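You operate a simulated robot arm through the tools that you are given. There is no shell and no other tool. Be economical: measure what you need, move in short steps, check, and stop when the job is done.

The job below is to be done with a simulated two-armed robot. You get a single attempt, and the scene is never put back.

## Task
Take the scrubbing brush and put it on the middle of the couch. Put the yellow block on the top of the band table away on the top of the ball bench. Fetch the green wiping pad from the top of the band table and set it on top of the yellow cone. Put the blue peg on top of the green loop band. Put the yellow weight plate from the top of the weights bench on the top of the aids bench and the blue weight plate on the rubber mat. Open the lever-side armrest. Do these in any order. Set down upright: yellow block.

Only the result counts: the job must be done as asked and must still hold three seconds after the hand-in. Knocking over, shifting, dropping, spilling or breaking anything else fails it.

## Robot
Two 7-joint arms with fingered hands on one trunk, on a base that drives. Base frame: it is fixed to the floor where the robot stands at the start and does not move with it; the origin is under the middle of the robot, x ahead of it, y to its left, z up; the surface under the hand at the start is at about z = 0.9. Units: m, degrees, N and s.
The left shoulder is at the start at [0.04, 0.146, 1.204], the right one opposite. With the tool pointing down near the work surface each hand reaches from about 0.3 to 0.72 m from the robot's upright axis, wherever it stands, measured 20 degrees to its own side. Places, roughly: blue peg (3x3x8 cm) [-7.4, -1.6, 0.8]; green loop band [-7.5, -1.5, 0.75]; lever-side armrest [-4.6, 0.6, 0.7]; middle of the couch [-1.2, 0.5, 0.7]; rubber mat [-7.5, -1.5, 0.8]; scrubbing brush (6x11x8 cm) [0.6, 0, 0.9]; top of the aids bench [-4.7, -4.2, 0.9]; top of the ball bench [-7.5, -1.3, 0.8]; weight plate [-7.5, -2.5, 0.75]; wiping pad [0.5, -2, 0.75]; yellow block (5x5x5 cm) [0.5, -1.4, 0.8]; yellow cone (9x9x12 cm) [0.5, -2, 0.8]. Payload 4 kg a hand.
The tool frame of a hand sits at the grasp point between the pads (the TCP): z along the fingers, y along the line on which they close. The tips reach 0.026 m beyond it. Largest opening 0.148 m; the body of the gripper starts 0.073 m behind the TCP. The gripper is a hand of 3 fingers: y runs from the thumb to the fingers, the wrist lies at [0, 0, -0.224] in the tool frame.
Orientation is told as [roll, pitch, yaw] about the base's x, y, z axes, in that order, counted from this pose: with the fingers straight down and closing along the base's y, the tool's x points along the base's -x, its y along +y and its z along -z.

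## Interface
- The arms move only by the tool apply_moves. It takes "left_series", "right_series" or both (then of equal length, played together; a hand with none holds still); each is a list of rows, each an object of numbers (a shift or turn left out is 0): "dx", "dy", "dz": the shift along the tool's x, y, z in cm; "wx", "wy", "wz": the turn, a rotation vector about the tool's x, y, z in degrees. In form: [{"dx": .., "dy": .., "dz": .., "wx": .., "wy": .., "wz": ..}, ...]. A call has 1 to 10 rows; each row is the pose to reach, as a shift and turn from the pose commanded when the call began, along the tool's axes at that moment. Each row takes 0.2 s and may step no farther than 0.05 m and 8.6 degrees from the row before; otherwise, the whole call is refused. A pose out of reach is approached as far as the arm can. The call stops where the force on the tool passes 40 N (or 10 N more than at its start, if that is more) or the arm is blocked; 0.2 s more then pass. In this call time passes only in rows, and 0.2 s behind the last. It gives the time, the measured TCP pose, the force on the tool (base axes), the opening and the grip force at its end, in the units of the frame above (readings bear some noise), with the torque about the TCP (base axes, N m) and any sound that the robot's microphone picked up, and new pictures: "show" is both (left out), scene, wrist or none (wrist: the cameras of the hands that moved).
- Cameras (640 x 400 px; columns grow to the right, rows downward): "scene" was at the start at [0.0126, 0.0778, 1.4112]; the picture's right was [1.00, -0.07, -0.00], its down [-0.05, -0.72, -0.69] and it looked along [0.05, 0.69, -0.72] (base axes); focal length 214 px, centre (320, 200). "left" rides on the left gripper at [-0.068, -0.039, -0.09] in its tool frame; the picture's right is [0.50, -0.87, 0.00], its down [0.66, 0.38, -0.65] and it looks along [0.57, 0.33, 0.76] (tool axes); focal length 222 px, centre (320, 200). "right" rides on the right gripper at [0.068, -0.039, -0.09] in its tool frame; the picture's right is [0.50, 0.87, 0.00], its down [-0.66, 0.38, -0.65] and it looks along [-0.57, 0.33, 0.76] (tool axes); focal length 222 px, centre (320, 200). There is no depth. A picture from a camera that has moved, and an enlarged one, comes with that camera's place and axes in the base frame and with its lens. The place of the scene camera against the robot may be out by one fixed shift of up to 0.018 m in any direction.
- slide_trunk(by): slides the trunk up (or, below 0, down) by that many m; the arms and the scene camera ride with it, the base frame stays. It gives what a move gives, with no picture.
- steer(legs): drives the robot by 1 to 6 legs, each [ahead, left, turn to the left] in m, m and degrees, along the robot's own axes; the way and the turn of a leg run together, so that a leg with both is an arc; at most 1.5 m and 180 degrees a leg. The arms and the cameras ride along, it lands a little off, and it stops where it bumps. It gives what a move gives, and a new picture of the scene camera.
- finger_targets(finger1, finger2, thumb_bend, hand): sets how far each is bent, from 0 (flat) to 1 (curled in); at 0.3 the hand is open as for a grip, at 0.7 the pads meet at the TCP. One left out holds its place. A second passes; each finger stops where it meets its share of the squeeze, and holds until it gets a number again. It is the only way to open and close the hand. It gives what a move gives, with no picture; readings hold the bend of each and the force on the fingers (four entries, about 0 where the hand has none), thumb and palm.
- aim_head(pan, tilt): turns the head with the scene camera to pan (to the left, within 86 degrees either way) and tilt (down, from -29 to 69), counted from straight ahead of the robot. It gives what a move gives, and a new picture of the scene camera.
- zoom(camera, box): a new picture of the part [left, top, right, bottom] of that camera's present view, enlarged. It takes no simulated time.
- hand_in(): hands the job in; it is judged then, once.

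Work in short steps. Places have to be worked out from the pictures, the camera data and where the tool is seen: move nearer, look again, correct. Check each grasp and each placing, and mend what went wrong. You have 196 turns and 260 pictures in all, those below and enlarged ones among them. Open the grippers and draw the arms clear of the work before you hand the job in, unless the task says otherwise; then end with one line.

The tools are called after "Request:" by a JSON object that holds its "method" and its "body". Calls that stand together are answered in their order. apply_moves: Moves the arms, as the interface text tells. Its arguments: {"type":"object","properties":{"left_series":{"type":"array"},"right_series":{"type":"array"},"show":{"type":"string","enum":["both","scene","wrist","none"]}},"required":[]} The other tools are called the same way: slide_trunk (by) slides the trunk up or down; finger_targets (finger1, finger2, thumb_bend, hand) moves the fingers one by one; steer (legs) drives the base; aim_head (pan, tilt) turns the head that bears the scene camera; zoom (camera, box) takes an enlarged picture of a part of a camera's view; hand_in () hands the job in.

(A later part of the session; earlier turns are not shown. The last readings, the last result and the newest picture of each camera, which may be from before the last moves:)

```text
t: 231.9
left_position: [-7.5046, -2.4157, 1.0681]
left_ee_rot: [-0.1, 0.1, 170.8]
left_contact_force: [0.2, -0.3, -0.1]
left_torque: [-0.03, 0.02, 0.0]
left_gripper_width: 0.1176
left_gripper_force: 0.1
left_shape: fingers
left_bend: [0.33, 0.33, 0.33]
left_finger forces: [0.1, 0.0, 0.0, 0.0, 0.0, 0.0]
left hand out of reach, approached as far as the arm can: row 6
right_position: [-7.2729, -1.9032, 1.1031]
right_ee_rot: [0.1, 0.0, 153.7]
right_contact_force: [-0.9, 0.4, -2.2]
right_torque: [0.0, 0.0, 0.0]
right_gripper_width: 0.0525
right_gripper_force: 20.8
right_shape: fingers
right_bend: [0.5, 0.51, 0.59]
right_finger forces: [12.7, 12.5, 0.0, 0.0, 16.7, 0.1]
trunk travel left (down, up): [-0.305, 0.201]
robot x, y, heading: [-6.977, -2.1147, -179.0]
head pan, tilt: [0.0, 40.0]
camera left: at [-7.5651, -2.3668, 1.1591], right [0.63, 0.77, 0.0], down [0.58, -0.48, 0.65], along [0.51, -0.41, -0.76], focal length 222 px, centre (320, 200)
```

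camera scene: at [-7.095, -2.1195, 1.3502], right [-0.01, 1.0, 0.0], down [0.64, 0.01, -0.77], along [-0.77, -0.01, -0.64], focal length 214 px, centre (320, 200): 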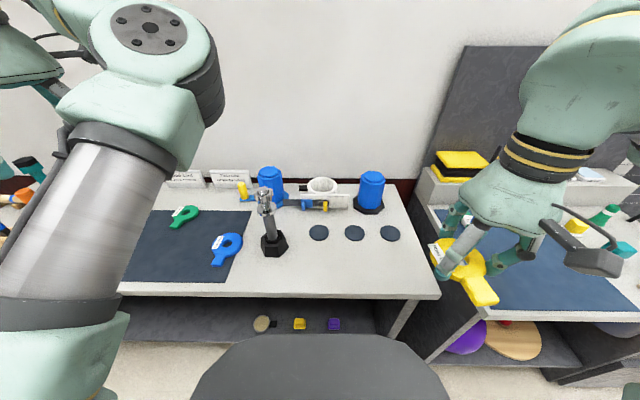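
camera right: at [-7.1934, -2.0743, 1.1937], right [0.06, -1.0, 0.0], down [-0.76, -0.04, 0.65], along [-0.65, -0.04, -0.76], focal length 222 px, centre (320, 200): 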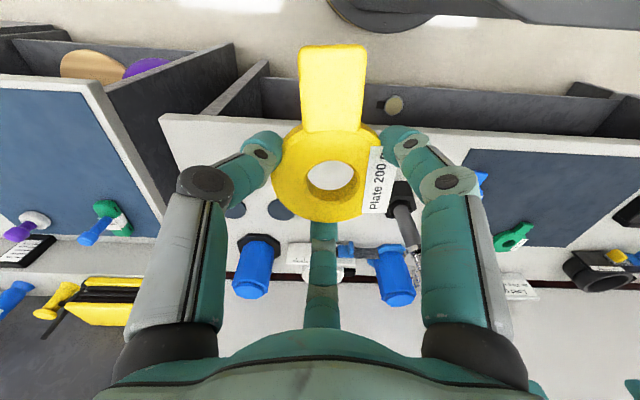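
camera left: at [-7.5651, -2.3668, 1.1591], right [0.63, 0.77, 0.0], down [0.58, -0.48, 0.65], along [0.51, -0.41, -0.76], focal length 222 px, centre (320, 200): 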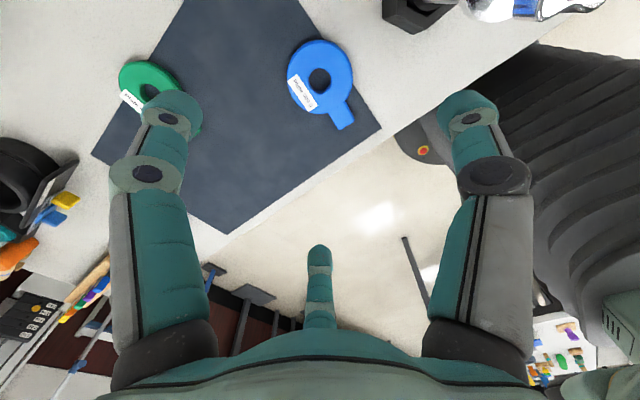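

Yaw ≈171° is reachable here. I descend and try a little more yaw, then re-measure with the left camera.

Request:
{"method": "apply_moves", "body": {"left_series": [{"dz": 4}, {"dz": 8}, {"dz": 12, "wz": 3}, {"dz": 14.5, "wz": 6}], "show": "wrist"}}

```text
t: 232.9
left_position: [-7.5016, -2.4143, 0.9231]
left_ee_rot: [0.0, 0.0, 164.9]
left_contact_force: [0.3, 0.1, -0.3]
left_torque: [-0.02, 0.01, 0.05]
left_gripper_width: 0.1179
left_gripper_force: 0.0
left_shape: fingers
left_bend: [0.33, 0.33, 0.33]
left_finger forces: [0.0, 0.0, 0.0, 0.0, 0.0, 0.0]
left hand out of reach, approached as far as the arm can: row 1
right_position: [-7.2735, -1.9043, 1.1043]
right_ee_rot: [0.0, 0.0, 153.7]
right_contact_force: [-0.1, -0.6, -1.7]
right_torque: [0.04, 0.0, 0.04]
right_gripper_width: 0.0524
right_gripper_force: 20.9
right_shape: fingers
right_bend: [0.5, 0.51, 0.59]
right_finger forces: [12.7, 12.6, 0.0, 0.0, 16.7, 0.1]
trunk travel left (down, up): [-0.305, 0.201]
robot x, y, heading: [-6.9769, -2.1143, -179.1]
head pan, tilt: [0.0, 40.0]
camera left: at [-7.5565, -2.3607, 1.0142], right [0.71, 0.7, 0.0], down [0.53, -0.54, 0.65], along [0.46, -0.46, -0.76], focal length 222 px, centre (320, 200)
```

left: 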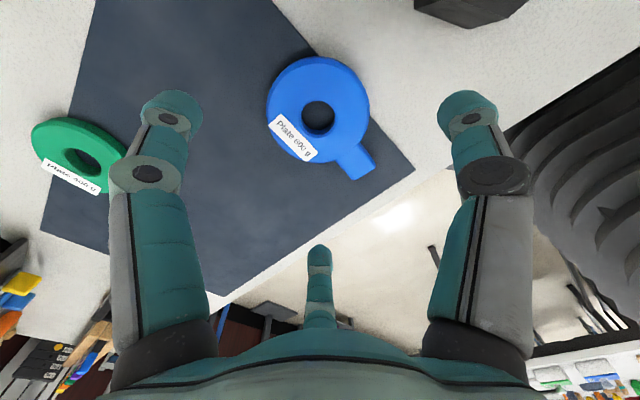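

Ring centre in this view is ≈[-7.509,-2.408]; I correct by ~1 cm, add 4° yaw and descend to z≈0.839.

Request:
{"method": "apply_moves", "body": {"left_series": [{"dx": -0.85, "dy": -0.45, "dz": 2, "wz": 4}, {"dx": -0.85, "dy": -0.45, "dz": 5, "wz": 4}, {"dx": -0.85, "dy": -0.45, "dz": 8.4, "wz": 4}], "show": "wrist"}}

```text
t: 233.7
left_position: [-7.5122, -2.4109, 0.8394]
left_ee_rot: [0.0, 0.0, 160.8]
left_contact_force: [0.9, 0.6, -0.7]
left_torque: [-0.01, 0.02, 0.0]
left_gripper_width: 0.1178
left_gripper_force: 0.0
left_shape: fingers
left_bend: [0.33, 0.33, 0.33]
left_finger forces: [0.0, 0.1, 0.0, 0.0, 0.0, 0.0]
right_position: [-7.274, -1.9027, 1.1033]
right_ee_rot: [0.1, 0.0, 153.6]
right_contact_force: [0.0, -0.5, -2.4]
right_torque: [0.02, 0.01, 0.01]
right_gripper_width: 0.0524
right_gripper_force: 20.8
right_shape: fingers
right_bend: [0.5, 0.51, 0.59]
right_finger forces: [12.7, 12.6, 0.0, 0.0, 16.8, 0.0]
trunk travel left (down, up): [-0.305, 0.201]
robot x, y, heading: [-6.9756, -2.1136, -179.2]
head pan, tilt: [0.0, 40.0]
camera left: at [-7.5623, -2.3528, 0.9297], right [0.76, 0.65, 0.0], down [0.49, -0.57, 0.65], along [0.43, -0.5, -0.76], focal length 222 px, centre (320, 200)
```

left: 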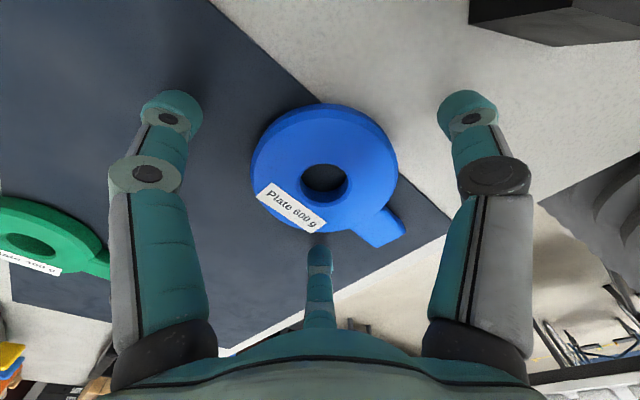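

Centred. I close the left hand on the blue rim and lift a little.

Request:
{"method": "finger_targets", "body": {"hand": "left", "finger1": 0.7, "finger2": 0.7, "thumb_bend": 0.7}}

Request:
{"method": "apply_moves", "body": {"left_series": [{"dz": -1.5}, {"dz": -4}], "show": "wrist"}}

```text
t: 234.7
left_position: [-7.5116, -2.4111, 0.84]
left_ee_rot: [-0.1, 0.0, 160.9]
left_contact_force: [-0.2, 2.9, 0.0]
left_torque: [0.16, -0.02, 0.0]
left_gripper_width: 0.0662
left_gripper_force: 19.6
left_shape: fingers
left_bend: [0.49, 0.44, 0.52]
left_finger forces: [10.5, 12.4, 0.0, 0.1, 16.3, 0.0]
right_position: [-7.2733, -1.9021, 1.1041]
right_ee_rot: [0.1, 0.0, 153.7]
right_contact_force: [1.2, 0.3, -1.8]
right_torque: [0.02, 0.01, 0.03]
right_gripper_width: 0.0523
right_gripper_force: 21.2
right_shape: fingers
right_bend: [0.5, 0.51, 0.59]
right_finger forces: [12.7, 12.5, 0.0, 0.0, 16.7, 0.0]
trunk travel left (down, up): [-0.305, 0.201]
robot x, y, heading: [-6.9767, -2.1161, -178.9]
head pan, tilt: [0.0, 40.0]
```

```text
t: 235.3
left_position: [-7.5126, -2.4085, 0.8787]
left_ee_rot: [0.0, 0.1, 160.9]
left_contact_force: [0.5, 0.2, -6.8]
left_torque: [0.01, 0.07, -0.02]
left_gripper_width: 0.0658
left_gripper_force: 19.2
left_shape: fingers
left_bend: [0.49, 0.44, 0.52]
left_finger forces: [10.5, 13.0, 0.0, 0.1, 15.4, 0.1]
right_position: [-7.274, -1.9035, 1.1041]
right_ee_rot: [0.1, 0.0, 153.7]
right_contact_force: [-0.3, 0.1, -2.0]
right_torque: [-0.01, 0.03, -0.03]
right_gripper_width: 0.0524
right_gripper_force: 20.7
right_shape: fingers
right_bend: [0.5, 0.51, 0.59]
right_finger forces: [12.7, 12.5, 0.0, 0.0, 16.6, 0.0]
trunk travel left (down, up): [-0.305, 0.201]
robot x, y, heading: [-6.9771, -2.1091, -179.3]
head pan, tilt: [0.0, 40.0]
camera left: at [-7.5641, -2.35, 0.9699], right [0.76, 0.65, 0.0], down [0.49, -0.57, 0.65], along [0.43, -0.49, -0.76], focal length 222 px, centre (320, 200)
```

left: 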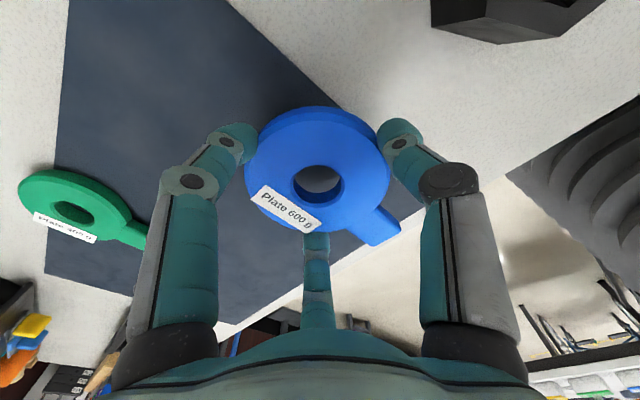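

Blue plate held (≈6.8 N). I lift high, back off along the known-reachable path with yaw restored.

Request:
{"method": "apply_moves", "body": {"left_series": [{"dz": -4}, {"dz": -8, "wz": -3}, {"dz": -12, "wz": -6}, {"dz": -16, "wz": -10}, {"dz": -19, "wz": -14}, {"dx": 3, "dy": 1.5, "dz": -21, "wz": -18}, {"dx": 6.5, "dy": 3, "dz": -23, "wz": -19}, {"dx": 10, "dy": 4.5, "dz": -25, "wz": -19}, {"dx": 13.7, "dy": 5.8, "dz": -26, "wz": -19}], "show": "none"}}

Request:
{"method": "apply_moves", "body": {"left_series": [{"dx": 4}, {"dx": 8}, {"dx": 12, "dy": 2}], "show": "none"}}

```text
t: 237.3
left_position: [-7.401, -2.5082, 1.1401]
left_ee_rot: [-0.1, 0.0, 179.8]
left_contact_force: [-0.1, -0.5, -5.1]
left_torque: [0.05, 0.07, -0.01]
left_gripper_width: 0.0655
left_gripper_force: 18.5
left_shape: fingers
left_bend: [0.49, 0.44, 0.53]
left_finger forces: [10.2, 13.0, 0.0, 0.1, 15.2, 0.0]
left hand out of reach, approached as far as the arm can: row 4, 5
right_position: [-7.2724, -1.9047, 1.1042]
right_ee_rot: [0.0, 0.0, 153.7]
right_contact_force: [0.0, 0.2, -2.4]
right_torque: [0.04, 0.03, 0.0]
right_gripper_width: 0.0526
right_gripper_force: 21.3
right_shape: fingers
right_bend: [0.5, 0.51, 0.59]
right_finger forces: [12.7, 12.6, 0.0, 0.0, 16.6, 0.0]
trunk travel left (down, up): [-0.305, 0.201]
robot x, y, heading: [-6.9749, -2.1147, -179.3]
head pan, tilt: [0.0, 40.0]
```

```text
t: 238.1
left_position: [-7.2829, -2.5261, 1.1345]
left_ee_rot: [-0.1, 0.0, 179.8]
left_contact_force: [0.0, 0.3, -6.4]
left_torque: [0.03, 0.08, -0.01]
left_gripper_width: 0.0649
left_gripper_force: 19.1
left_shape: fingers
left_bend: [0.49, 0.44, 0.53]
left_finger forces: [10.0, 12.8, 0.0, 0.0, 14.7, 0.1]
right_position: [-7.2734, -1.9054, 1.1044]
right_ee_rot: [-0.1, 0.0, 153.7]
right_contact_force: [-0.6, -1.0, -2.4]
right_torque: [-0.01, 0.02, 0.02]
right_gripper_width: 0.0523
right_gripper_force: 21.0
right_shape: fingers
right_bend: [0.5, 0.51, 0.59]
right_finger forces: [12.7, 12.6, 0.1, 0.0, 16.6, 0.1]
trunk travel left (down, up): [-0.305, 0.201]
robot x, y, heading: [-6.9716, -2.1165, -179.2]
head pan, tilt: [0.0, 40.0]
```

Both plates held. I sidestep 0.85 m right to the ball bench so the left hand faces the mat.

Request:
{"method": "steer", "body": {"legs": [[0, -0.85, -0.7]]}}

```text
t: 242.6
left_position: [-7.295, -1.6702, 1.1365]
left_ee_rot: [0.0, 0.0, 179.1]
left_contact_force: [-0.2, 0.1, -6.4]
left_torque: [0.0, 0.05, -0.01]
left_gripper_width: 0.0652
left_gripper_force: 18.5
left_shape: fingers
left_bend: [0.49, 0.44, 0.53]
left_finger forces: [10.0, 12.7, 0.0, 0.1, 14.6, 0.0]
right_position: [-7.2761, -1.0489, 1.1048]
right_ee_rot: [0.1, 0.0, 153.1]
right_contact_force: [0.3, -0.1, -1.8]
right_torque: [0.0, 0.0, -0.01]
right_gripper_width: 0.0525
right_gripper_force: 21.0
right_shape: fingers
right_bend: [0.5, 0.51, 0.59]
right_finger forces: [12.7, 12.7, 0.1, 0.1, 16.7, 0.0]
trunk travel left (down, up): [-0.305, 0.201]
robot x, y, heading: [-6.9836, -1.2611, -179.9]
head pan, tilt: [0.0, 40.0]
camera scene: at [-7.1016, -1.2657, 1.3502], right [0.0, 1.0, 0.0], down [0.64, 0.0, -0.77], along [-0.77, 0.0, -0.64], focal length 214 px, centre (320, 200)
```

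scene: 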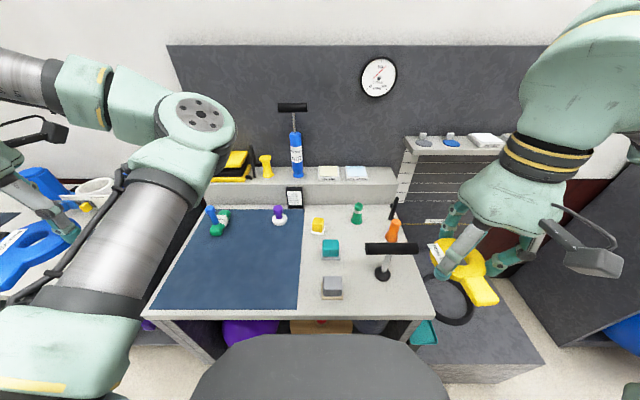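

The mat spans x −7.35…−7.72, y −1.68…−1.32. I bring the blue plate over its free front area at [-7.475,-1.485].

Request:
{"method": "apply_moves", "body": {"left_series": [{"dx": -3.3, "dy": -3.4}, {"dx": -6.6, "dy": -6.8}, {"dx": -9.9, "dy": -10.2}, {"dx": -13.2, "dy": -13.6}, {"dx": -16.5, "dy": -17, "dz": 1}, {"dx": -18, "dy": -18.5, "dz": 4}, {"dx": -18, "dy": -18.5, "dz": 8}, {"dx": -18, "dy": -18.5, "dz": 12}, {"dx": -18, "dy": -18.5, "dz": 16}], "show": "both"}}

```text
t: 244.6
left_position: [-7.4351, -1.5978, 1.0346]
left_ee_rot: [0.1, 0.0, 179.0]
left_contact_force: [0.2, -1.1, -6.0]
left_torque: [0.03, 0.1, 0.0]
left_gripper_width: 0.0627
left_gripper_force: 18.5
left_shape: fingers
left_bend: [0.5, 0.43, 0.53]
left_finger forces: [9.8, 13.3, 0.0, 0.0, 14.2, 0.0]
left hand out of reach, approached as far as the arm can: row 3, 4, 5, 6, 7, 8, 9
right_position: [-7.2776, -1.0493, 1.1046]
right_ee_rot: [0.0, 0.0, 153.1]
right_contact_force: [0.3, -0.7, -1.7]
right_torque: [-0.02, 0.01, 0.01]
right_gripper_width: 0.0527
right_gripper_force: 21.1
right_shape: fingers
right_bend: [0.5, 0.51, 0.59]
right_finger forces: [12.7, 12.6, 0.1, 0.0, 16.7, 0.1]
trunk travel left (down, up): [-0.305, 0.201]
robot x, y, heading: [-6.9831, -1.26, -179.8]
head pan, tilt: [0.0, 40.0]
camera scene: at [-7.1026, -1.2663, 1.3501], right [0.0, 1.0, 0.0], down [0.64, 0.0, -0.77], along [-0.77, 0.0, -0.64], focal length 214 px, centre (320, 200)
camera left: at [-7.5017, -1.5586, 1.1256], right [0.51, 0.86, 0.0], down [0.65, -0.39, 0.65], along [0.56, -0.34, -0.76], focal length 222 px, centre (320, 200)
```

scene: 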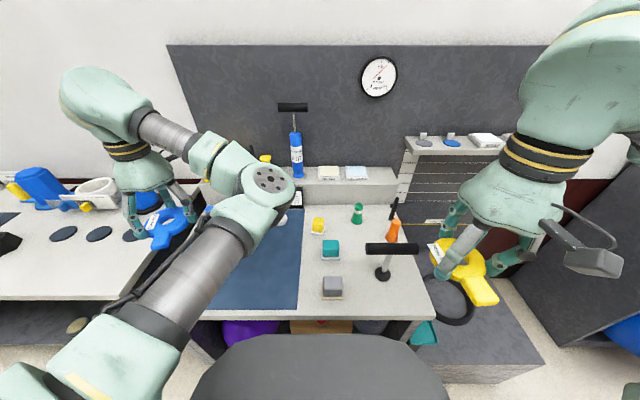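
left: 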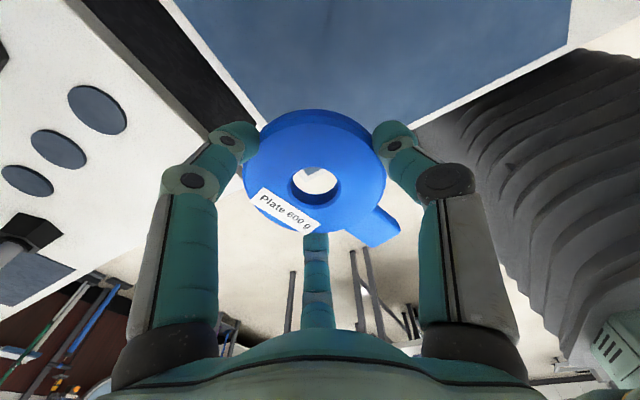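

The left arm doesn't reach inward this far. I shift the robot 0.13 m right instead, which carries the plate over the mat.

Request:
{"method": "steer", "body": {"legs": [[0, -0.13, 0]]}}

Request:
{"method": "zoom", "body": {"camera": "left", "box": [0, 0, 640, 400]}}

```text
t: 245.9
left_position: [-7.4336, -1.4679, 1.0345]
left_ee_rot: [-0.1, 0.1, 179.3]
left_contact_force: [0.1, 0.6, -6.1]
left_torque: [0.02, 0.05, 0.0]
left_gripper_width: 0.0625
left_gripper_force: 18.2
left_shape: fingers
left_bend: [0.5, 0.43, 0.53]
left_finger forces: [9.6, 13.3, 0.0, 0.0, 14.0, 0.1]
right_position: [-7.2777, -0.9184, 1.1032]
right_ee_rot: [0.0, 0.1, 153.1]
right_contact_force: [-0.4, -0.1, -2.5]
right_torque: [0.02, -0.02, 0.0]
right_gripper_width: 0.0524
right_gripper_force: 20.9
right_shape: fingers
right_bend: [0.5, 0.51, 0.59]
right_finger forces: [12.7, 12.6, 0.0, 0.1, 16.7, 0.1]
trunk travel left (down, up): [-0.305, 0.201]
robot x, y, heading: [-6.9818, -1.1346, -180.2]
head pan, tilt: [0.0, 40.0]
camera scene: at [-7.1018, -1.1348, 1.3502], right [0.0, 1.0, 0.0], down [0.64, 0.0, -0.77], along [-0.77, 0.0, -0.64], focal length 214 px, centre (320, 200)
```

scene: 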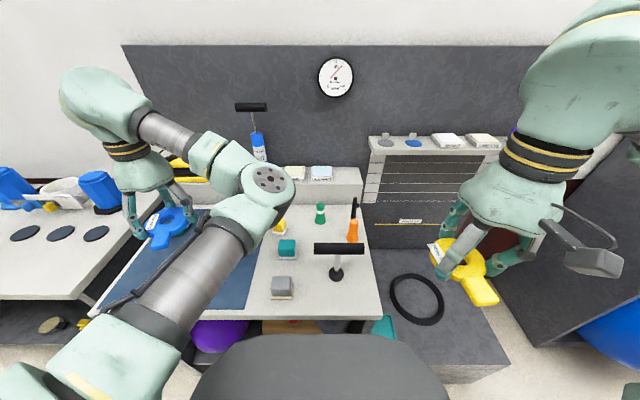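

```text
1.00 times, centred on (320, 200) of left (not enlarged: the box is as wide or as high as the picture)
camera zoom: at [-7.5005, -1.4278, 1.1258], right [0.51, 0.86, 0.0], down [0.65, -0.39, 0.65], along [0.56, -0.33, -0.76], focal length 222 px, centre (320, 200)
```

zoom: 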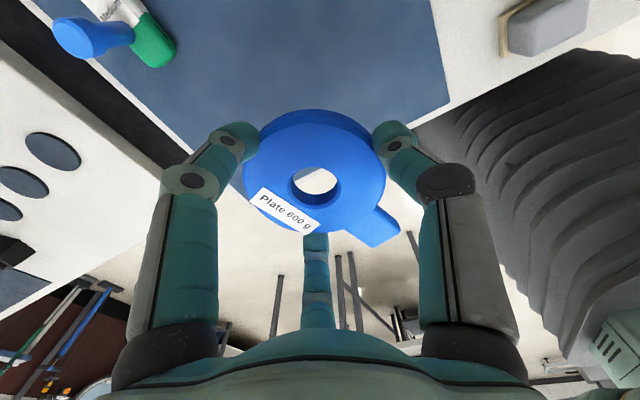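

I move it 5 cm deeper onto the mat and lower to z≈0.90.

Request:
{"method": "apply_moves", "body": {"left_series": [{"dx": -3, "dz": 1}, {"dx": -5, "dz": 4}, {"dx": -5, "dz": 8}, {"dx": -5, "dz": 12}, {"dx": -5, "dz": 14.5}], "show": "wrist"}}

```text
t: 247.1
left_position: [-7.4843, -1.4637, 0.8885]
left_ee_rot: [0.0, 0.0, 179.1]
left_contact_force: [0.2, -0.3, -5.4]
left_torque: [0.06, 0.07, 0.0]
left_gripper_width: 0.0627
left_gripper_force: 17.8
left_shape: fingers
left_bend: [0.5, 0.43, 0.54]
left_finger forces: [9.5, 13.1, 0.1, 0.1, 13.8, 0.0]
right_position: [-7.2789, -0.9172, 1.1037]
right_ee_rot: [0.1, 0.0, 153.1]
right_contact_force: [-0.7, 0.2, -2.2]
right_torque: [0.03, 0.01, 0.0]
right_gripper_width: 0.0524
right_gripper_force: 20.9
right_shape: fingers
right_bend: [0.5, 0.51, 0.59]
right_finger forces: [12.7, 12.6, 0.1, 0.1, 16.7, 0.0]
trunk travel left (down, up): [-0.305, 0.201]
robot x, y, heading: [-6.9811, -1.1289, -179.8]
head pan, tilt: [0.0, 40.0]
camera left: at [-7.5511, -1.4239, 0.9801], right [0.51, 0.86, 0.0], down [0.65, -0.39, 0.65], along [0.56, -0.33, -0.76], focal length 222 px, centre (320, 200)
```

left: 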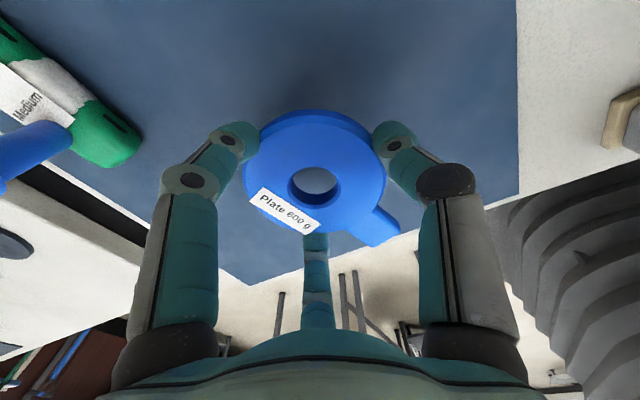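

Plate is over the mat with margin. I lower to contact.

Request:
{"method": "apply_moves", "body": {"left_series": [{"dz": 2}, {"dz": 3.5}, {"dz": 4.2}, {"dz": 4.6}], "show": "none"}}

```text
t: 248.1
left_position: [-7.4838, -1.4655, 0.8429]
left_ee_rot: [0.0, 0.0, 179.3]
left_contact_force: [-0.4, -0.3, -5.9]
left_torque: [0.01, 0.09, 0.03]
left_gripper_width: 0.0625
left_gripper_force: 17.9
left_shape: fingers
left_bend: [0.5, 0.43, 0.54]
left_finger forces: [9.5, 13.1, 0.0, 0.1, 13.4, 0.0]
right_position: [-7.2777, -0.9167, 1.1033]
right_ee_rot: [0.1, 0.0, 153.0]
right_contact_force: [0.1, 1.0, -2.4]
right_torque: [0.01, 0.01, 0.01]
right_gripper_width: 0.0524
right_gripper_force: 20.3
right_shape: fingers
right_bend: [0.5, 0.51, 0.59]
right_finger forces: [12.7, 12.6, 0.1, 0.0, 16.7, 0.0]
trunk travel left (down, up): [-0.305, 0.201]
robot x, y, heading: [-6.9815, -1.1285, -179.9]
head pan, tilt: [0.0, 40.0]
```

Request:
{"method": "apply_moves", "body": {"left_series": [{"dz": 0.25}, {"dz": 0.5}], "show": "none"}}

```text
t: 248.7
left_position: [-7.4835, -1.4658, 0.8394]
left_ee_rot: [0.1, 0.0, 179.2]
left_contact_force: [0.2, 0.3, 0.5]
left_torque: [-0.14, 0.11, 0.0]
left_gripper_width: 0.0621
left_gripper_force: 19.0
left_shape: fingers
left_bend: [0.5, 0.43, 0.54]
left_finger forces: [10.2, 13.2, 0.0, 0.0, 13.9, 0.0]
right_position: [-7.2773, -0.916, 1.1041]
right_ee_rot: [0.1, 0.0, 153.1]
right_contact_force: [0.3, 0.4, -2.3]
right_torque: [0.02, 0.0, 0.01]
right_gripper_width: 0.0524
right_gripper_force: 21.0
right_shape: fingers
right_bend: [0.5, 0.51, 0.59]
right_finger forces: [12.8, 12.6, 0.1, 0.1, 16.8, 0.0]
trunk travel left (down, up): [-0.305, 0.201]
robot x, y, heading: [-6.9804, -1.1317, -179.9]
head pan, tilt: [0.0, 40.0]
```

The mat now carries the plate (−6 N → +0.5 N). I release and lift.

Request:
{"method": "finger_targets", "body": {"hand": "left", "finger1": 0.33, "finger2": 0.33, "thumb_bend": 0.33}}

Request:
{"method": "apply_moves", "body": {"left_series": [{"dz": -4}, {"dz": -8}, {"dz": -12}, {"dz": -16}, {"dx": 2, "dz": -20}, {"dx": 5, "dz": -23}], "show": "both"}}

```text
t: 249.7
left_position: [-7.483, -1.4629, 0.8393]
left_ee_rot: [0.1, -0.1, 179.1]
left_contact_force: [-0.1, 0.3, 0.1]
left_torque: [0.01, 0.02, 0.01]
left_gripper_width: 0.1173
left_gripper_force: 0.1
left_shape: fingers
left_bend: [0.33, 0.33, 0.33]
left_finger forces: [0.1, 0.1, 0.1, 0.1, 0.0, 0.0]
right_position: [-7.2774, -0.9159, 1.1038]
right_ee_rot: [0.2, 0.0, 153.2]
right_contact_force: [-0.5, 0.4, -2.1]
right_torque: [-0.01, -0.01, -0.02]
right_gripper_width: 0.0526
right_gripper_force: 21.0
right_shape: fingers
right_bend: [0.5, 0.51, 0.59]
right_finger forces: [12.8, 12.6, 0.0, 0.1, 16.7, 0.1]
trunk travel left (down, up): [-0.305, 0.201]
robot x, y, heading: [-6.9844, -1.1313, -179.8]
head pan, tilt: [0.0, 40.0]
```

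```text
t: 251.1
left_position: [-7.4329, -1.4664, 1.0703]
left_ee_rot: [0.1, 0.0, 179.3]
left_contact_force: [0.8, 0.3, 0.5]
left_torque: [0.02, 0.03, 0.0]
left_gripper_width: 0.1174
left_gripper_force: 0.0
left_shape: fingers
left_bend: [0.33, 0.33, 0.33]
left_finger forces: [0.1, 0.0, 0.1, 0.0, 0.0, 0.1]
right_position: [-7.2764, -0.9164, 1.1047]
right_ee_rot: [0.2, -0.1, 153.1]
right_contact_force: [-0.3, -0.2, -2.7]
right_torque: [0.03, 0.03, 0.01]
right_gripper_width: 0.0524
right_gripper_force: 21.0
right_shape: fingers
right_bend: [0.5, 0.51, 0.59]
right_finger forces: [12.7, 12.6, 0.1, 0.0, 16.7, 0.1]
trunk travel left (down, up): [-0.305, 0.201]
robot x, y, heading: [-6.9831, -1.13, -179.9]
head pan, tilt: [0.0, 40.0]
camera scene: at [-7.1001, -1.1327, 1.3503], right [0.0, 1.0, 0.0], down [0.64, 0.0, -0.77], along [-0.77, 0.0, -0.64], focal length 214 px, centre (320, 200)
camera left: at [-7.4992, -1.4265, 1.1606], right [0.51, 0.86, 0.0], down [0.65, -0.39, 0.65], along [0.56, -0.34, -0.76], focal length 222 px, centre (320, 200)
```

scene: 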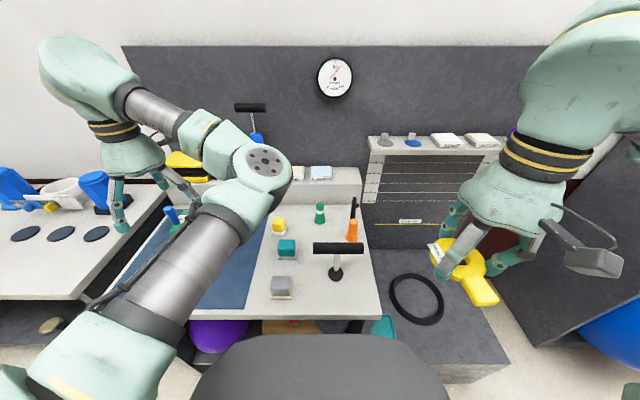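
left: 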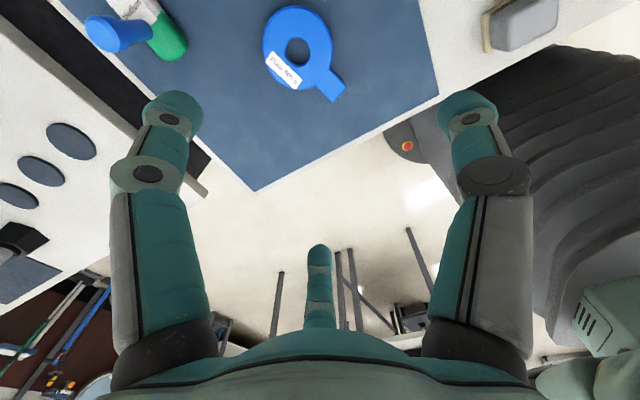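

Blue plate lies on the mat. Now to the aids bench with the yellow plate: I retract the left hand and drive back along the aisle, turning to face -y.

Request:
{"method": "apply_moves", "body": {"left_series": [{"dx": 4, "dy": 2, "dz": -2}, {"dx": 8, "dy": 4, "dz": -4}, {"dx": 11, "dy": 6, "dz": -6}, {"dx": 14, "dy": 8, "dz": -8}], "show": "none"}}

Request:
{"method": "aim_head", "body": {"pan": 50, "tilt": 30}}

Request:
{"method": "steer", "body": {"legs": [[-0.18, 0, 0], [0, 1.1, 0], [0, 1.1, 0]]}}

```text
t: 252.1
left_position: [-7.2925, -1.5497, 1.15]
left_ee_rot: [-0.1, 0.0, 179.2]
left_contact_force: [0.5, -0.3, -0.5]
left_torque: [0.01, 0.03, 0.0]
left_gripper_width: 0.1171
left_gripper_force: 0.1
left_shape: fingers
left_bend: [0.33, 0.33, 0.33]
left_finger forces: [0.0, 0.0, 0.1, 0.0, 0.1, 0.1]
right_position: [-7.2761, -0.9178, 1.1044]
right_ee_rot: [0.1, -0.2, 153.1]
right_contact_force: [-0.4, 0.4, -2.3]
right_torque: [0.04, 0.02, -0.01]
right_gripper_width: 0.0525
right_gripper_force: 21.6
right_shape: fingers
right_bend: [0.5, 0.51, 0.59]
right_finger forces: [12.7, 12.6, 0.0, 0.1, 16.6, 0.1]
trunk travel left (down, up): [-0.305, 0.201]
robot x, y, heading: [-6.9805, -1.134, -180.1]
head pan, tilt: [0.0, 40.0]
```

```text
t: 253.3
left_position: [-7.2958, -1.5491, 1.1498]
left_ee_rot: [0.0, 0.0, 179.1]
left_contact_force: [-0.4, 0.7, 0.5]
left_torque: [0.0, 0.0, 0.0]
left_gripper_width: 0.1173
left_gripper_force: 0.0
left_shape: fingers
left_bend: [0.33, 0.33, 0.33]
left_finger forces: [0.0, 0.1, 0.0, 0.1, 0.0, 0.1]
right_position: [-7.2769, -0.9157, 1.1043]
right_ee_rot: [0.1, 0.1, 153.1]
right_contact_force: [0.5, -0.1, -1.5]
right_torque: [0.02, 0.01, 0.0]
right_gripper_width: 0.0524
right_gripper_force: 20.7
right_shape: fingers
right_bend: [0.5, 0.51, 0.59]
right_finger forces: [12.7, 12.7, 0.0, 0.1, 16.6, 0.0]
trunk travel left (down, up): [-0.305, 0.201]
robot x, y, heading: [-6.9826, -1.1305, -180.3]
head pan, tilt: [50.0, 30.0]
camera scene: at [-7.0744, -1.2024, 1.3656], right [-0.77, 0.64, 0.0], down [0.32, 0.38, -0.87], along [-0.56, -0.66, -0.5], focal length 214 px, centre (320, 200)
```

scene: 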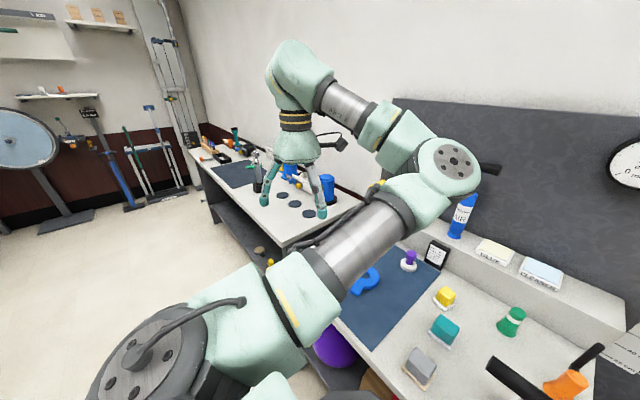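

```text
t: 265.2
left_position: [-7.2321, -3.7081, 1.1497]
left_ee_rot: [0.0, 0.0, 174.8]
left_contact_force: [-0.5, 0.5, -0.2]
left_torque: [-0.04, -0.02, 0.01]
left_gripper_width: 0.117
left_gripper_force: 0.1
left_shape: fingers
left_bend: [0.33, 0.33, 0.33]
left_finger forces: [0.0, 0.0, 0.0, 0.1, 0.0, 0.1]
right_position: [-7.1671, -3.0775, 1.1041]
right_ee_rot: [0.1, 0.0, 148.7]
right_contact_force: [-0.3, -0.2, -2.2]
right_torque: [0.01, 0.02, 0.02]
right_gripper_width: 0.0525
right_gripper_force: 21.3
right_shape: fingers
right_bend: [0.5, 0.51, 0.59]
right_finger forces: [12.7, 12.6, 0.0, 0.1, 16.5, 0.1]
trunk travel left (down, up): [-0.305, 0.201]
robot x, y, heading: [-6.8908, -3.3109, 175.8]
head pan, tilt: [50.0, 30.0]
camera scene: at [-6.9862, -3.3787, 1.3656], right [-0.72, 0.7, 0.0], down [0.35, 0.36, -0.87], along [-0.6, -0.62, -0.5], focal length 214 px, centre (320, 200)
```

scene: 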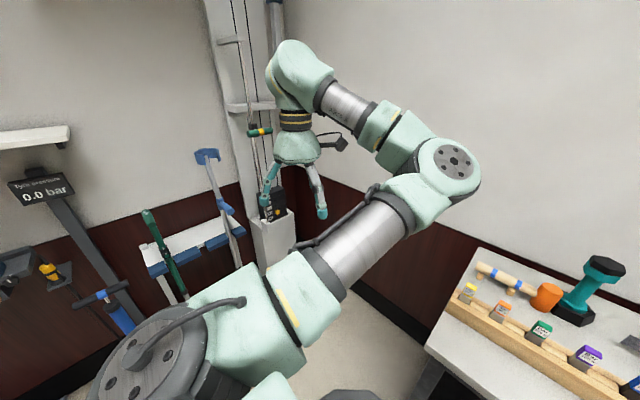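

I back off from the corner and turn left to face the aids bench side.

Request:
{"method": "aim_head", "body": {"pan": 0, "tilt": 35}}

Request:
{"method": "steer", "body": {"legs": [[-0.7, -0.12, 0], [0, 0, 94]]}}

```text
t: 266.3
left_position: [-7.2331, -3.7074, 1.1494]
left_ee_rot: [0.0, 0.0, 174.7]
left_contact_force: [1.1, -0.2, -1.0]
left_torque: [-0.04, -0.01, -0.01]
left_gripper_width: 0.1173
left_gripper_force: 0.0
left_shape: fingers
left_bend: [0.33, 0.33, 0.33]
left_finger forces: [0.0, 0.0, 0.1, 0.1, 0.0, 0.1]
right_position: [-7.1655, -3.078, 1.1034]
right_ee_rot: [0.1, 0.0, 148.7]
right_contact_force: [0.1, 0.1, -1.3]
right_torque: [0.03, -0.03, -0.02]
right_gripper_width: 0.0525
right_gripper_force: 21.4
right_shape: fingers
right_bend: [0.5, 0.51, 0.59]
right_finger forces: [12.6, 12.5, 0.1, 0.1, 16.7, 0.0]
trunk travel left (down, up): [-0.305, 0.201]
robot x, y, heading: [-6.8867, -3.3118, 175.5]
head pan, tilt: [0.0, 35.0]
camera scene: at [-7.0109, -3.3077, 1.3578], right [0.07, 1.0, 0.0], down [0.57, -0.04, -0.82], along [-0.82, 0.06, -0.57], focal length 214 px, centre (320, 200)
```

scene: 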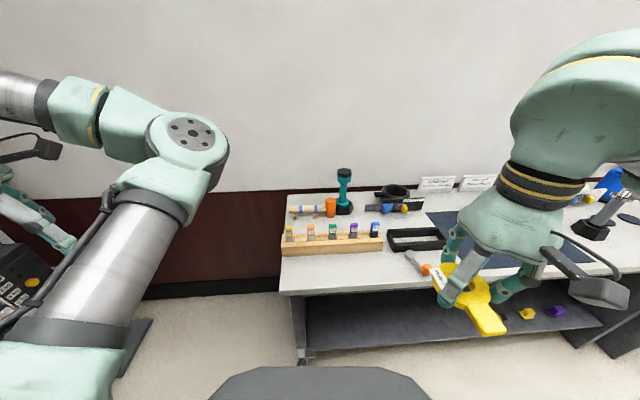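

```text
t: 274.2
left_position: [-5.7562, -3.5679, 1.1494]
left_ee_rot: [0.0, 0.0, -91.2]
left_contact_force: [-0.3, 0.2, 0.3]
left_torque: [0.0, -0.01, 0.01]
left_gripper_width: 0.1171
left_gripper_force: 0.1
left_shape: fingers
left_bend: [0.33, 0.33, 0.33]
left_finger forces: [0.0, 0.1, 0.0, 0.0, 0.0, 0.1]
right_position: [-6.3886, -3.546, 1.1029]
right_ee_rot: [0.2, 0.0, -117.3]
right_contact_force: [0.4, -0.3, -3.1]
right_torque: [-0.01, -0.01, 0.01]
right_gripper_width: 0.0524
right_gripper_force: 20.3
right_shape: fingers
right_bend: [0.5, 0.51, 0.59]
right_finger forces: [12.2, 12.5, 0.0, 0.0, 16.5, 0.0]
trunk travel left (down, up): [-0.305, 0.201]
robot x, y, heading: [-6.1772, -3.2531, -90.2]
head pan, tilt: [0.0, 35.0]
camera scene: at [-6.1873, -3.3634, 1.3578], right [-1.0, 0.0, 0.0], down [0.0, 0.57, -0.82], along [0.0, -0.82, -0.57], focal length 214 px, centre (320, 200)
```

scene: 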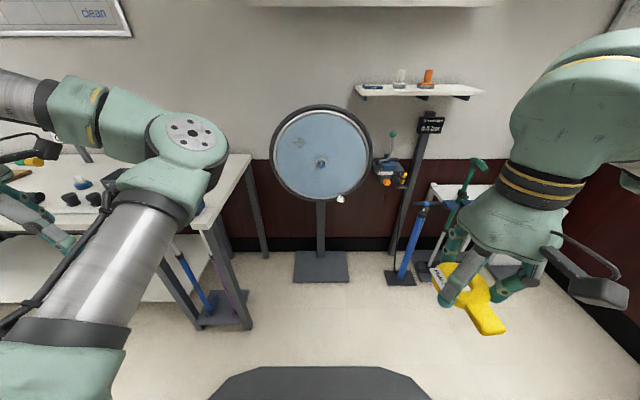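

The aids bench is to my left. I sidestep 1.4 m along it.

Request:
{"method": "steer", "body": {"legs": [[0, 1.4, 0]]}}

```text
t: 281.3
left_position: [-4.3312, -3.5457, 1.1491]
left_ee_rot: [0.1, 0.0, -89.8]
left_contact_force: [-0.2, -0.2, 0.4]
left_torque: [0.01, -0.02, 0.0]
left_gripper_width: 0.1169
left_gripper_force: 0.1
left_shape: fingers
left_bend: [0.33, 0.33, 0.33]
left_finger forces: [0.1, 0.0, 0.0, 0.0, 0.0, 0.1]
right_position: [-4.9641, -3.5401, 1.1037]
right_ee_rot: [0.1, 0.0, -115.8]
right_contact_force: [-0.2, 0.2, -1.6]
right_torque: [-0.01, 0.0, 0.03]
right_gripper_width: 0.0521
right_gripper_force: 21.3
right_shape: fingers
right_bend: [0.5, 0.51, 0.59]
right_finger forces: [12.2, 12.5, 0.0, 0.0, 16.4, 0.0]
trunk travel left (down, up): [-0.305, 0.201]
robot x, y, heading: [-4.7548, -3.2465, -88.8]
head pan, tilt: [0.0, 35.0]
camera scene: at [-4.7668, -3.3525, 1.3578], right [-1.0, -0.02, 0.0], down [-0.01, 0.57, -0.82], along [0.02, -0.82, -0.57], focal length 214 px, centre (320, 200)
```

scene: 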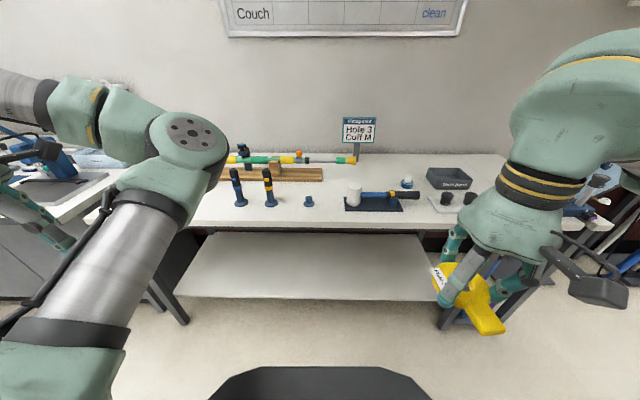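

Request:
{"method": "zoom", "body": {"camera": "scene", "box": [180, 130, 480, 250]}}

```text
2.13 times, centred on (330, 190) of scene
camera zoom: at [-4.7668, -3.3525, 1.3578], right [-1.0, -0.02, 0.0], down [-0.01, 0.57, -0.82], along [0.02, -0.82, -0.57], focal length 458 px, centre (299, 221)
```

zoom: 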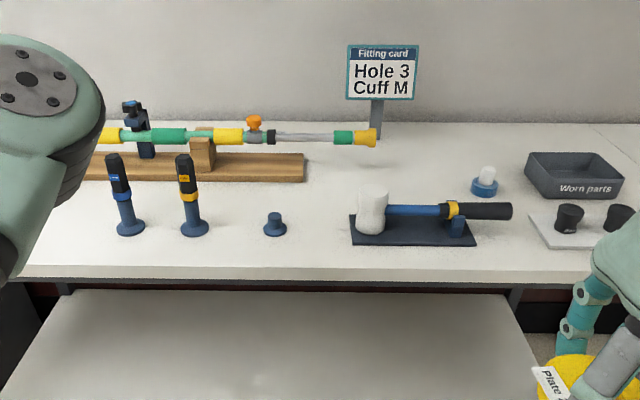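

There is a clear spot right of the sign, behind the mallet handle, at about [-5.015,-4.20]. I drive up to the bench.

Request:
{"method": "steer", "body": {"legs": [[0, -0.05, -1], [0.3, 0, 0]]}}

Request:
{"method": "zoom", "body": {"camera": "right", "box": [0, 0, 640, 400]}}

```text
t: 283.9
left_position: [-4.3856, -3.862, 1.1495]
left_ee_rot: [0.0, 0.0, -90.9]
left_contact_force: [-0.2, -0.1, 0.1]
left_torque: [0.0, -0.01, 0.02]
left_gripper_width: 0.1172
left_gripper_force: 0.1
left_shape: fingers
left_bend: [0.33, 0.33, 0.33]
left_finger forces: [0.0, 0.0, 0.0, 0.0, 0.1, 0.0]
right_position: [-5.0169, -3.8447, 1.104]
right_ee_rot: [0.1, -0.2, -117.0]
right_contact_force: [0.7, 0.1, -2.8]
right_torque: [-0.06, -0.01, 0.02]
right_gripper_width: 0.0522
right_gripper_force: 20.9
right_shape: fingers
right_bend: [0.5, 0.51, 0.59]
right_finger forces: [12.3, 12.7, 0.0, 0.0, 16.6, 0.1]
trunk travel left (down, up): [-0.305, 0.201]
robot x, y, heading: [-4.8061, -3.5482, -89.9]
head pan, tilt: [0.0, 35.0]
camera scene: at [-4.8172, -3.6602, 1.3578], right [-1.0, 0.0, 0.0], down [0.0, 0.57, -0.82], along [0.0, -0.82, -0.57], focal length 214 px, centre (320, 200)
```

scene: 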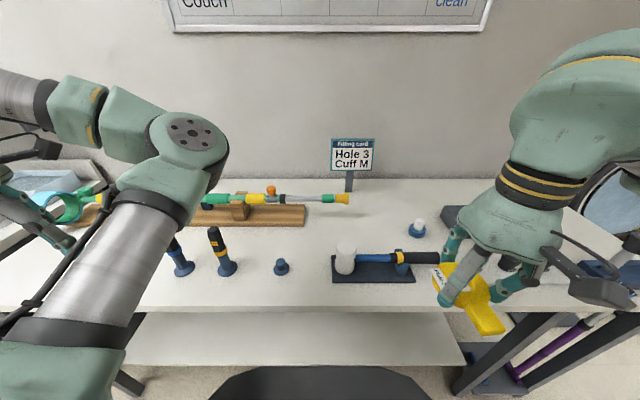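

```text
1.00 times, centred on (320, 200) of right (not enlarged: the box is as wide or as high as the picture)
camera zoom: at [-5.0224, -3.7654, 1.1943], right [1.0, 0.05, 0.0], down [0.04, -0.75, 0.66], along [0.04, -0.65, -0.76], focal length 222 px, centre (320, 200)
```

zoom: 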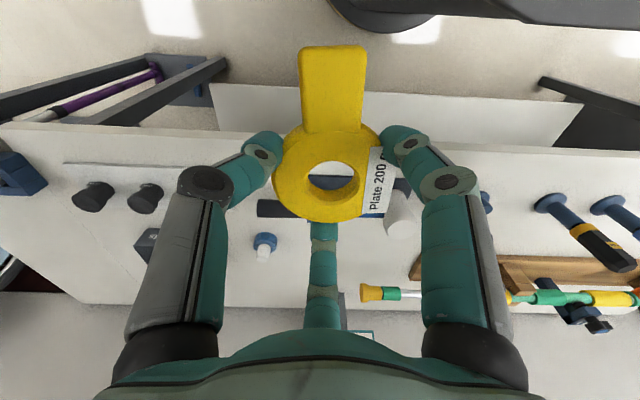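

Spot [-5.02,-4.20] is ≥12 cm from neighbours. I extend the right hand there at z≈1.1, then lower to ≈1.0.

Request:
{"method": "apply_moves", "body": {"right_series": [{"dx": -4, "dy": 2}, {"dx": -8, "dy": 4}, {"dx": -12, "dy": 6}, {"dx": -16, "dy": 8}, {"dx": -20, "dy": 10}, {"dx": -24, "dy": 12}, {"dx": -28, "dy": 14}, {"dx": -31.8, "dy": 15.8, "dz": 2}, {"dx": -31.8, "dy": 15.8, "dz": 6}, {"dx": -31.8, "dy": 15.8, "dz": 9}], "show": "both"}}

```text
t: 286.1
left_position: [-4.3857, -3.8634, 1.1473]
left_ee_rot: [0.0, 0.1, -91.0]
left_contact_force: [-0.2, 0.5, -0.1]
left_torque: [0.0, 0.01, 0.01]
left_gripper_width: 0.1176
left_gripper_force: 0.1
left_shape: fingers
left_bend: [0.33, 0.33, 0.33]
left_finger forces: [0.0, 0.1, 0.1, 0.0, 0.0, 0.1]
right_position: [-5.0197, -4.2004, 1.0119]
right_ee_rot: [0.1, 0.0, -116.8]
right_contact_force: [0.1, -0.7, -2.5]
right_torque: [-0.02, 0.0, -0.01]
right_gripper_width: 0.0517
right_gripper_force: 20.6
right_shape: fingers
right_bend: [0.5, 0.51, 0.59]
right_finger forces: [12.5, 12.6, 0.1, 0.1, 16.4, 0.0]
trunk travel left (down, up): [-0.305, 0.201]
robot x, y, heading: [-4.8054, -3.5506, -89.9]
head pan, tilt: [0.0, 35.0]
camera scene: at [-4.8173, -3.6617, 1.3577], right [-1.0, 0.0, 0.0], down [0.0, 0.57, -0.82], along [0.0, -0.82, -0.57], focal length 214 px, centre (320, 200)
camera right: at [-5.0246, -4.1217, 1.1029], right [1.0, 0.05, 0.0], down [0.04, -0.75, 0.65], along [0.04, -0.65, -0.76], focal length 222 px, centre (320, 200)
```

scene: 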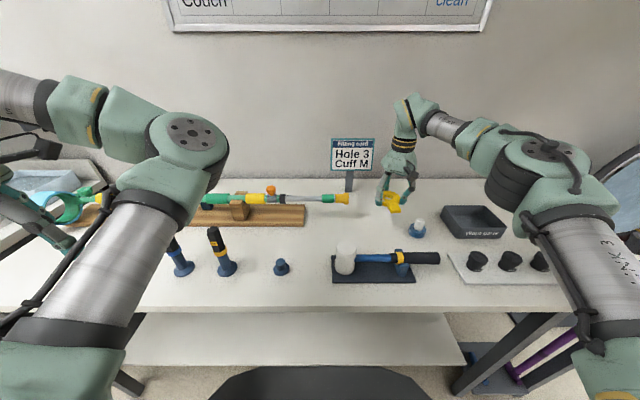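
right: 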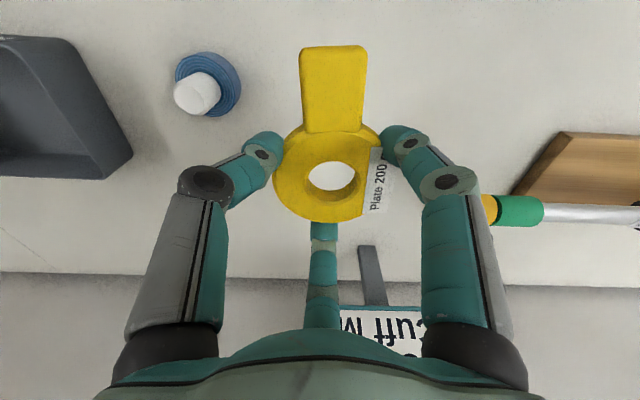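

Spot is clear below. I lower in steps to contact.

Request:
{"method": "apply_moves", "body": {"right_series": [{"dz": 2}, {"dz": 4}, {"dz": 5}, {"dz": 5.8}], "show": "none"}}

Request:
{"method": "apply_moves", "body": {"right_series": [{"dz": 0.4}, {"dz": 0.8}], "show": "none"}}

```text
t: 287.1
left_position: [-4.387, -3.8636, 1.1497]
left_ee_rot: [0.0, 0.0, -90.6]
left_contact_force: [-0.7, 0.7, 0.1]
left_torque: [-0.01, 0.02, 0.04]
left_gripper_width: 0.1172
left_gripper_force: 0.1
left_shape: fingers
left_bend: [0.33, 0.33, 0.33]
left_finger forces: [0.0, 0.0, 0.0, 0.0, 0.0, 0.0]
right_position: [-5.0199, -4.2018, 0.9545]
right_ee_rot: [0.2, 0.0, -117.0]
right_contact_force: [0.3, -0.1, -1.7]
right_torque: [-0.03, 0.02, 0.0]
right_gripper_width: 0.052
right_gripper_force: 20.9
right_shape: fingers
right_bend: [0.5, 0.51, 0.59]
right_finger forces: [12.5, 12.6, 0.0, 0.1, 16.5, 0.0]
trunk travel left (down, up): [-0.305, 0.201]
robot x, y, heading: [-4.8024, -3.5492, -89.9]
head pan, tilt: [0.0, 35.0]
```

```text
t: 287.7
left_position: [-4.3852, -3.8627, 1.149]
left_ee_rot: [0.0, 0.0, -90.8]
left_contact_force: [0.5, -0.4, 0.0]
left_torque: [0.02, -0.02, 0.02]
left_gripper_width: 0.1171
left_gripper_force: 0.1
left_shape: fingers
left_bend: [0.33, 0.33, 0.33]
left_finger forces: [0.0, 0.0, 0.0, 0.0, 0.1, 0.1]
right_position: [-5.0208, -4.2016, 0.9472]
right_ee_rot: [0.1, 0.0, -117.1]
right_contact_force: [0.0, -0.1, -1.3]
right_torque: [0.03, 0.01, 0.02]
right_gripper_width: 0.0519
right_gripper_force: 20.5
right_shape: fingers
right_bend: [0.5, 0.51, 0.59]
right_finger forces: [12.6, 12.5, 0.1, 0.0, 16.3, 0.0]
trunk travel left (down, up): [-0.305, 0.201]
robot x, y, heading: [-4.8039, -3.5492, -90.0]
head pan, tilt: [0.0, 35.0]
```

Request:
{"method": "apply_moves", "body": {"right_series": [{"dz": 0.5}, {"dz": 1.0}], "show": "none"}}

Request:
{"method": "apply_moves", "body": {"right_series": [{"dz": 0.4}, {"dz": 0.8}], "show": "wrist"}}

```text
t: 288.3
left_position: [-4.3852, -3.8627, 1.1491]
left_ee_rot: [0.0, 0.0, -90.7]
left_contact_force: [-0.4, -0.2, -0.5]
left_torque: [-0.01, 0.0, 0.01]
left_gripper_width: 0.1173
left_gripper_force: 0.1
left_shape: fingers
left_bend: [0.33, 0.33, 0.33]
left_finger forces: [0.0, 0.0, 0.1, 0.0, 0.0, 0.0]
right_position: [-5.0209, -4.2004, 0.9383]
right_ee_rot: [0.1, -0.1, -116.9]
right_contact_force: [-0.3, 0.3, -2.2]
right_torque: [-0.01, 0.01, -0.01]
right_gripper_width: 0.052
right_gripper_force: 20.7
right_shape: fingers
right_bend: [0.5, 0.51, 0.59]
right_finger forces: [12.6, 12.6, 0.0, 0.0, 16.3, 0.1]
trunk travel left (down, up): [-0.305, 0.201]
robot x, y, heading: [-4.7998, -3.5494, -89.8]
head pan, tilt: [0.0, 35.0]
```

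```text
t: 288.9
left_position: [-4.385, -3.8628, 1.1487]
left_ee_rot: [0.0, 0.0, -90.7]
left_contact_force: [0.3, 0.3, -0.1]
left_torque: [0.03, -0.02, -0.01]
left_gripper_width: 0.1173
left_gripper_force: 0.1
left_shape: fingers
left_bend: [0.33, 0.33, 0.33]
left_finger forces: [0.0, 0.0, 0.0, 0.1, 0.0, 0.0]
right_position: [-5.0209, -4.2004, 0.9304]
right_ee_rot: [0.2, 0.0, -116.9]
right_contact_force: [0.2, 0.8, -2.3]
right_torque: [-0.01, 0.02, 0.02]
right_gripper_width: 0.0519
right_gripper_force: 20.7
right_shape: fingers
right_bend: [0.5, 0.51, 0.59]
right_finger forces: [12.6, 12.6, 0.0, 0.0, 16.3, 0.0]
trunk travel left (down, up): [-0.305, 0.201]
robot x, y, heading: [-4.803, -3.5475, -89.9]
head pan, tilt: [0.0, 35.0]
camera right: at [-5.0252, -4.1227, 1.0204], right [1.0, 0.05, 0.0], down [0.04, -0.75, 0.65], along [0.04, -0.65, -0.76], focal length 222 px, centre (320, 200)
```

right: 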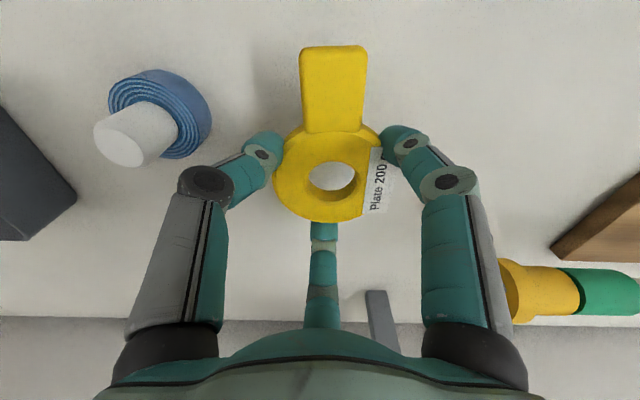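

Clear. I keep lowering in small steps.

Request:
{"method": "apply_moves", "body": {"right_series": [{"dz": 0.5}, {"dz": 1.0}, {"dz": 1.4}], "show": "none"}}

Request:
{"method": "apply_moves", "body": {"right_series": [{"dz": 0.4}, {"dz": 0.8}], "show": "none"}}

```text
t: 289.7
left_position: [-4.385, -3.8635, 1.1492]
left_ee_rot: [-0.1, 0.0, -90.8]
left_contact_force: [0.4, 0.2, -1.0]
left_torque: [-0.01, 0.03, 0.02]
left_gripper_width: 0.1173
left_gripper_force: 0.1
left_shape: fingers
left_bend: [0.33, 0.33, 0.33]
left_finger forces: [0.1, 0.0, 0.1, 0.0, 0.0, 0.1]
right_position: [-5.022, -4.2004, 0.9158]
right_ee_rot: [0.1, 0.0, -117.0]
right_contact_force: [0.3, -0.3, -2.2]
right_torque: [0.01, 0.0, 0.01]
right_gripper_width: 0.052
right_gripper_force: 20.2
right_shape: fingers
right_bend: [0.5, 0.51, 0.59]
right_finger forces: [12.6, 12.6, 0.0, 0.0, 16.2, 0.1]
trunk travel left (down, up): [-0.305, 0.201]
robot x, y, heading: [-4.8017, -3.5521, -89.8]
head pan, tilt: [0.0, 35.0]
```

```text
t: 290.3
left_position: [-4.3852, -3.862, 1.1492]
left_ee_rot: [0.0, 0.1, -90.7]
left_contact_force: [-0.1, 1.1, -0.3]
left_torque: [0.0, 0.01, -0.02]
left_gripper_width: 0.1173
left_gripper_force: 0.0
left_shape: fingers
left_bend: [0.33, 0.33, 0.33]
left_finger forces: [0.0, 0.0, 0.0, 0.0, 0.1, 0.0]
right_position: [-5.0222, -4.1997, 0.9078]
right_ee_rot: [0.1, 0.0, -117.0]
right_contact_force: [-0.3, -0.3, -2.0]
right_torque: [-0.02, 0.02, 0.0]
right_gripper_width: 0.0521
right_gripper_force: 21.3
right_shape: fingers
right_bend: [0.5, 0.51, 0.59]
right_finger forces: [12.5, 12.6, 0.1, 0.1, 16.3, 0.1]
trunk travel left (down, up): [-0.305, 0.201]
robot x, y, heading: [-4.803, -3.5494, -89.9]
head pan, tilt: [0.0, 35.0]
```

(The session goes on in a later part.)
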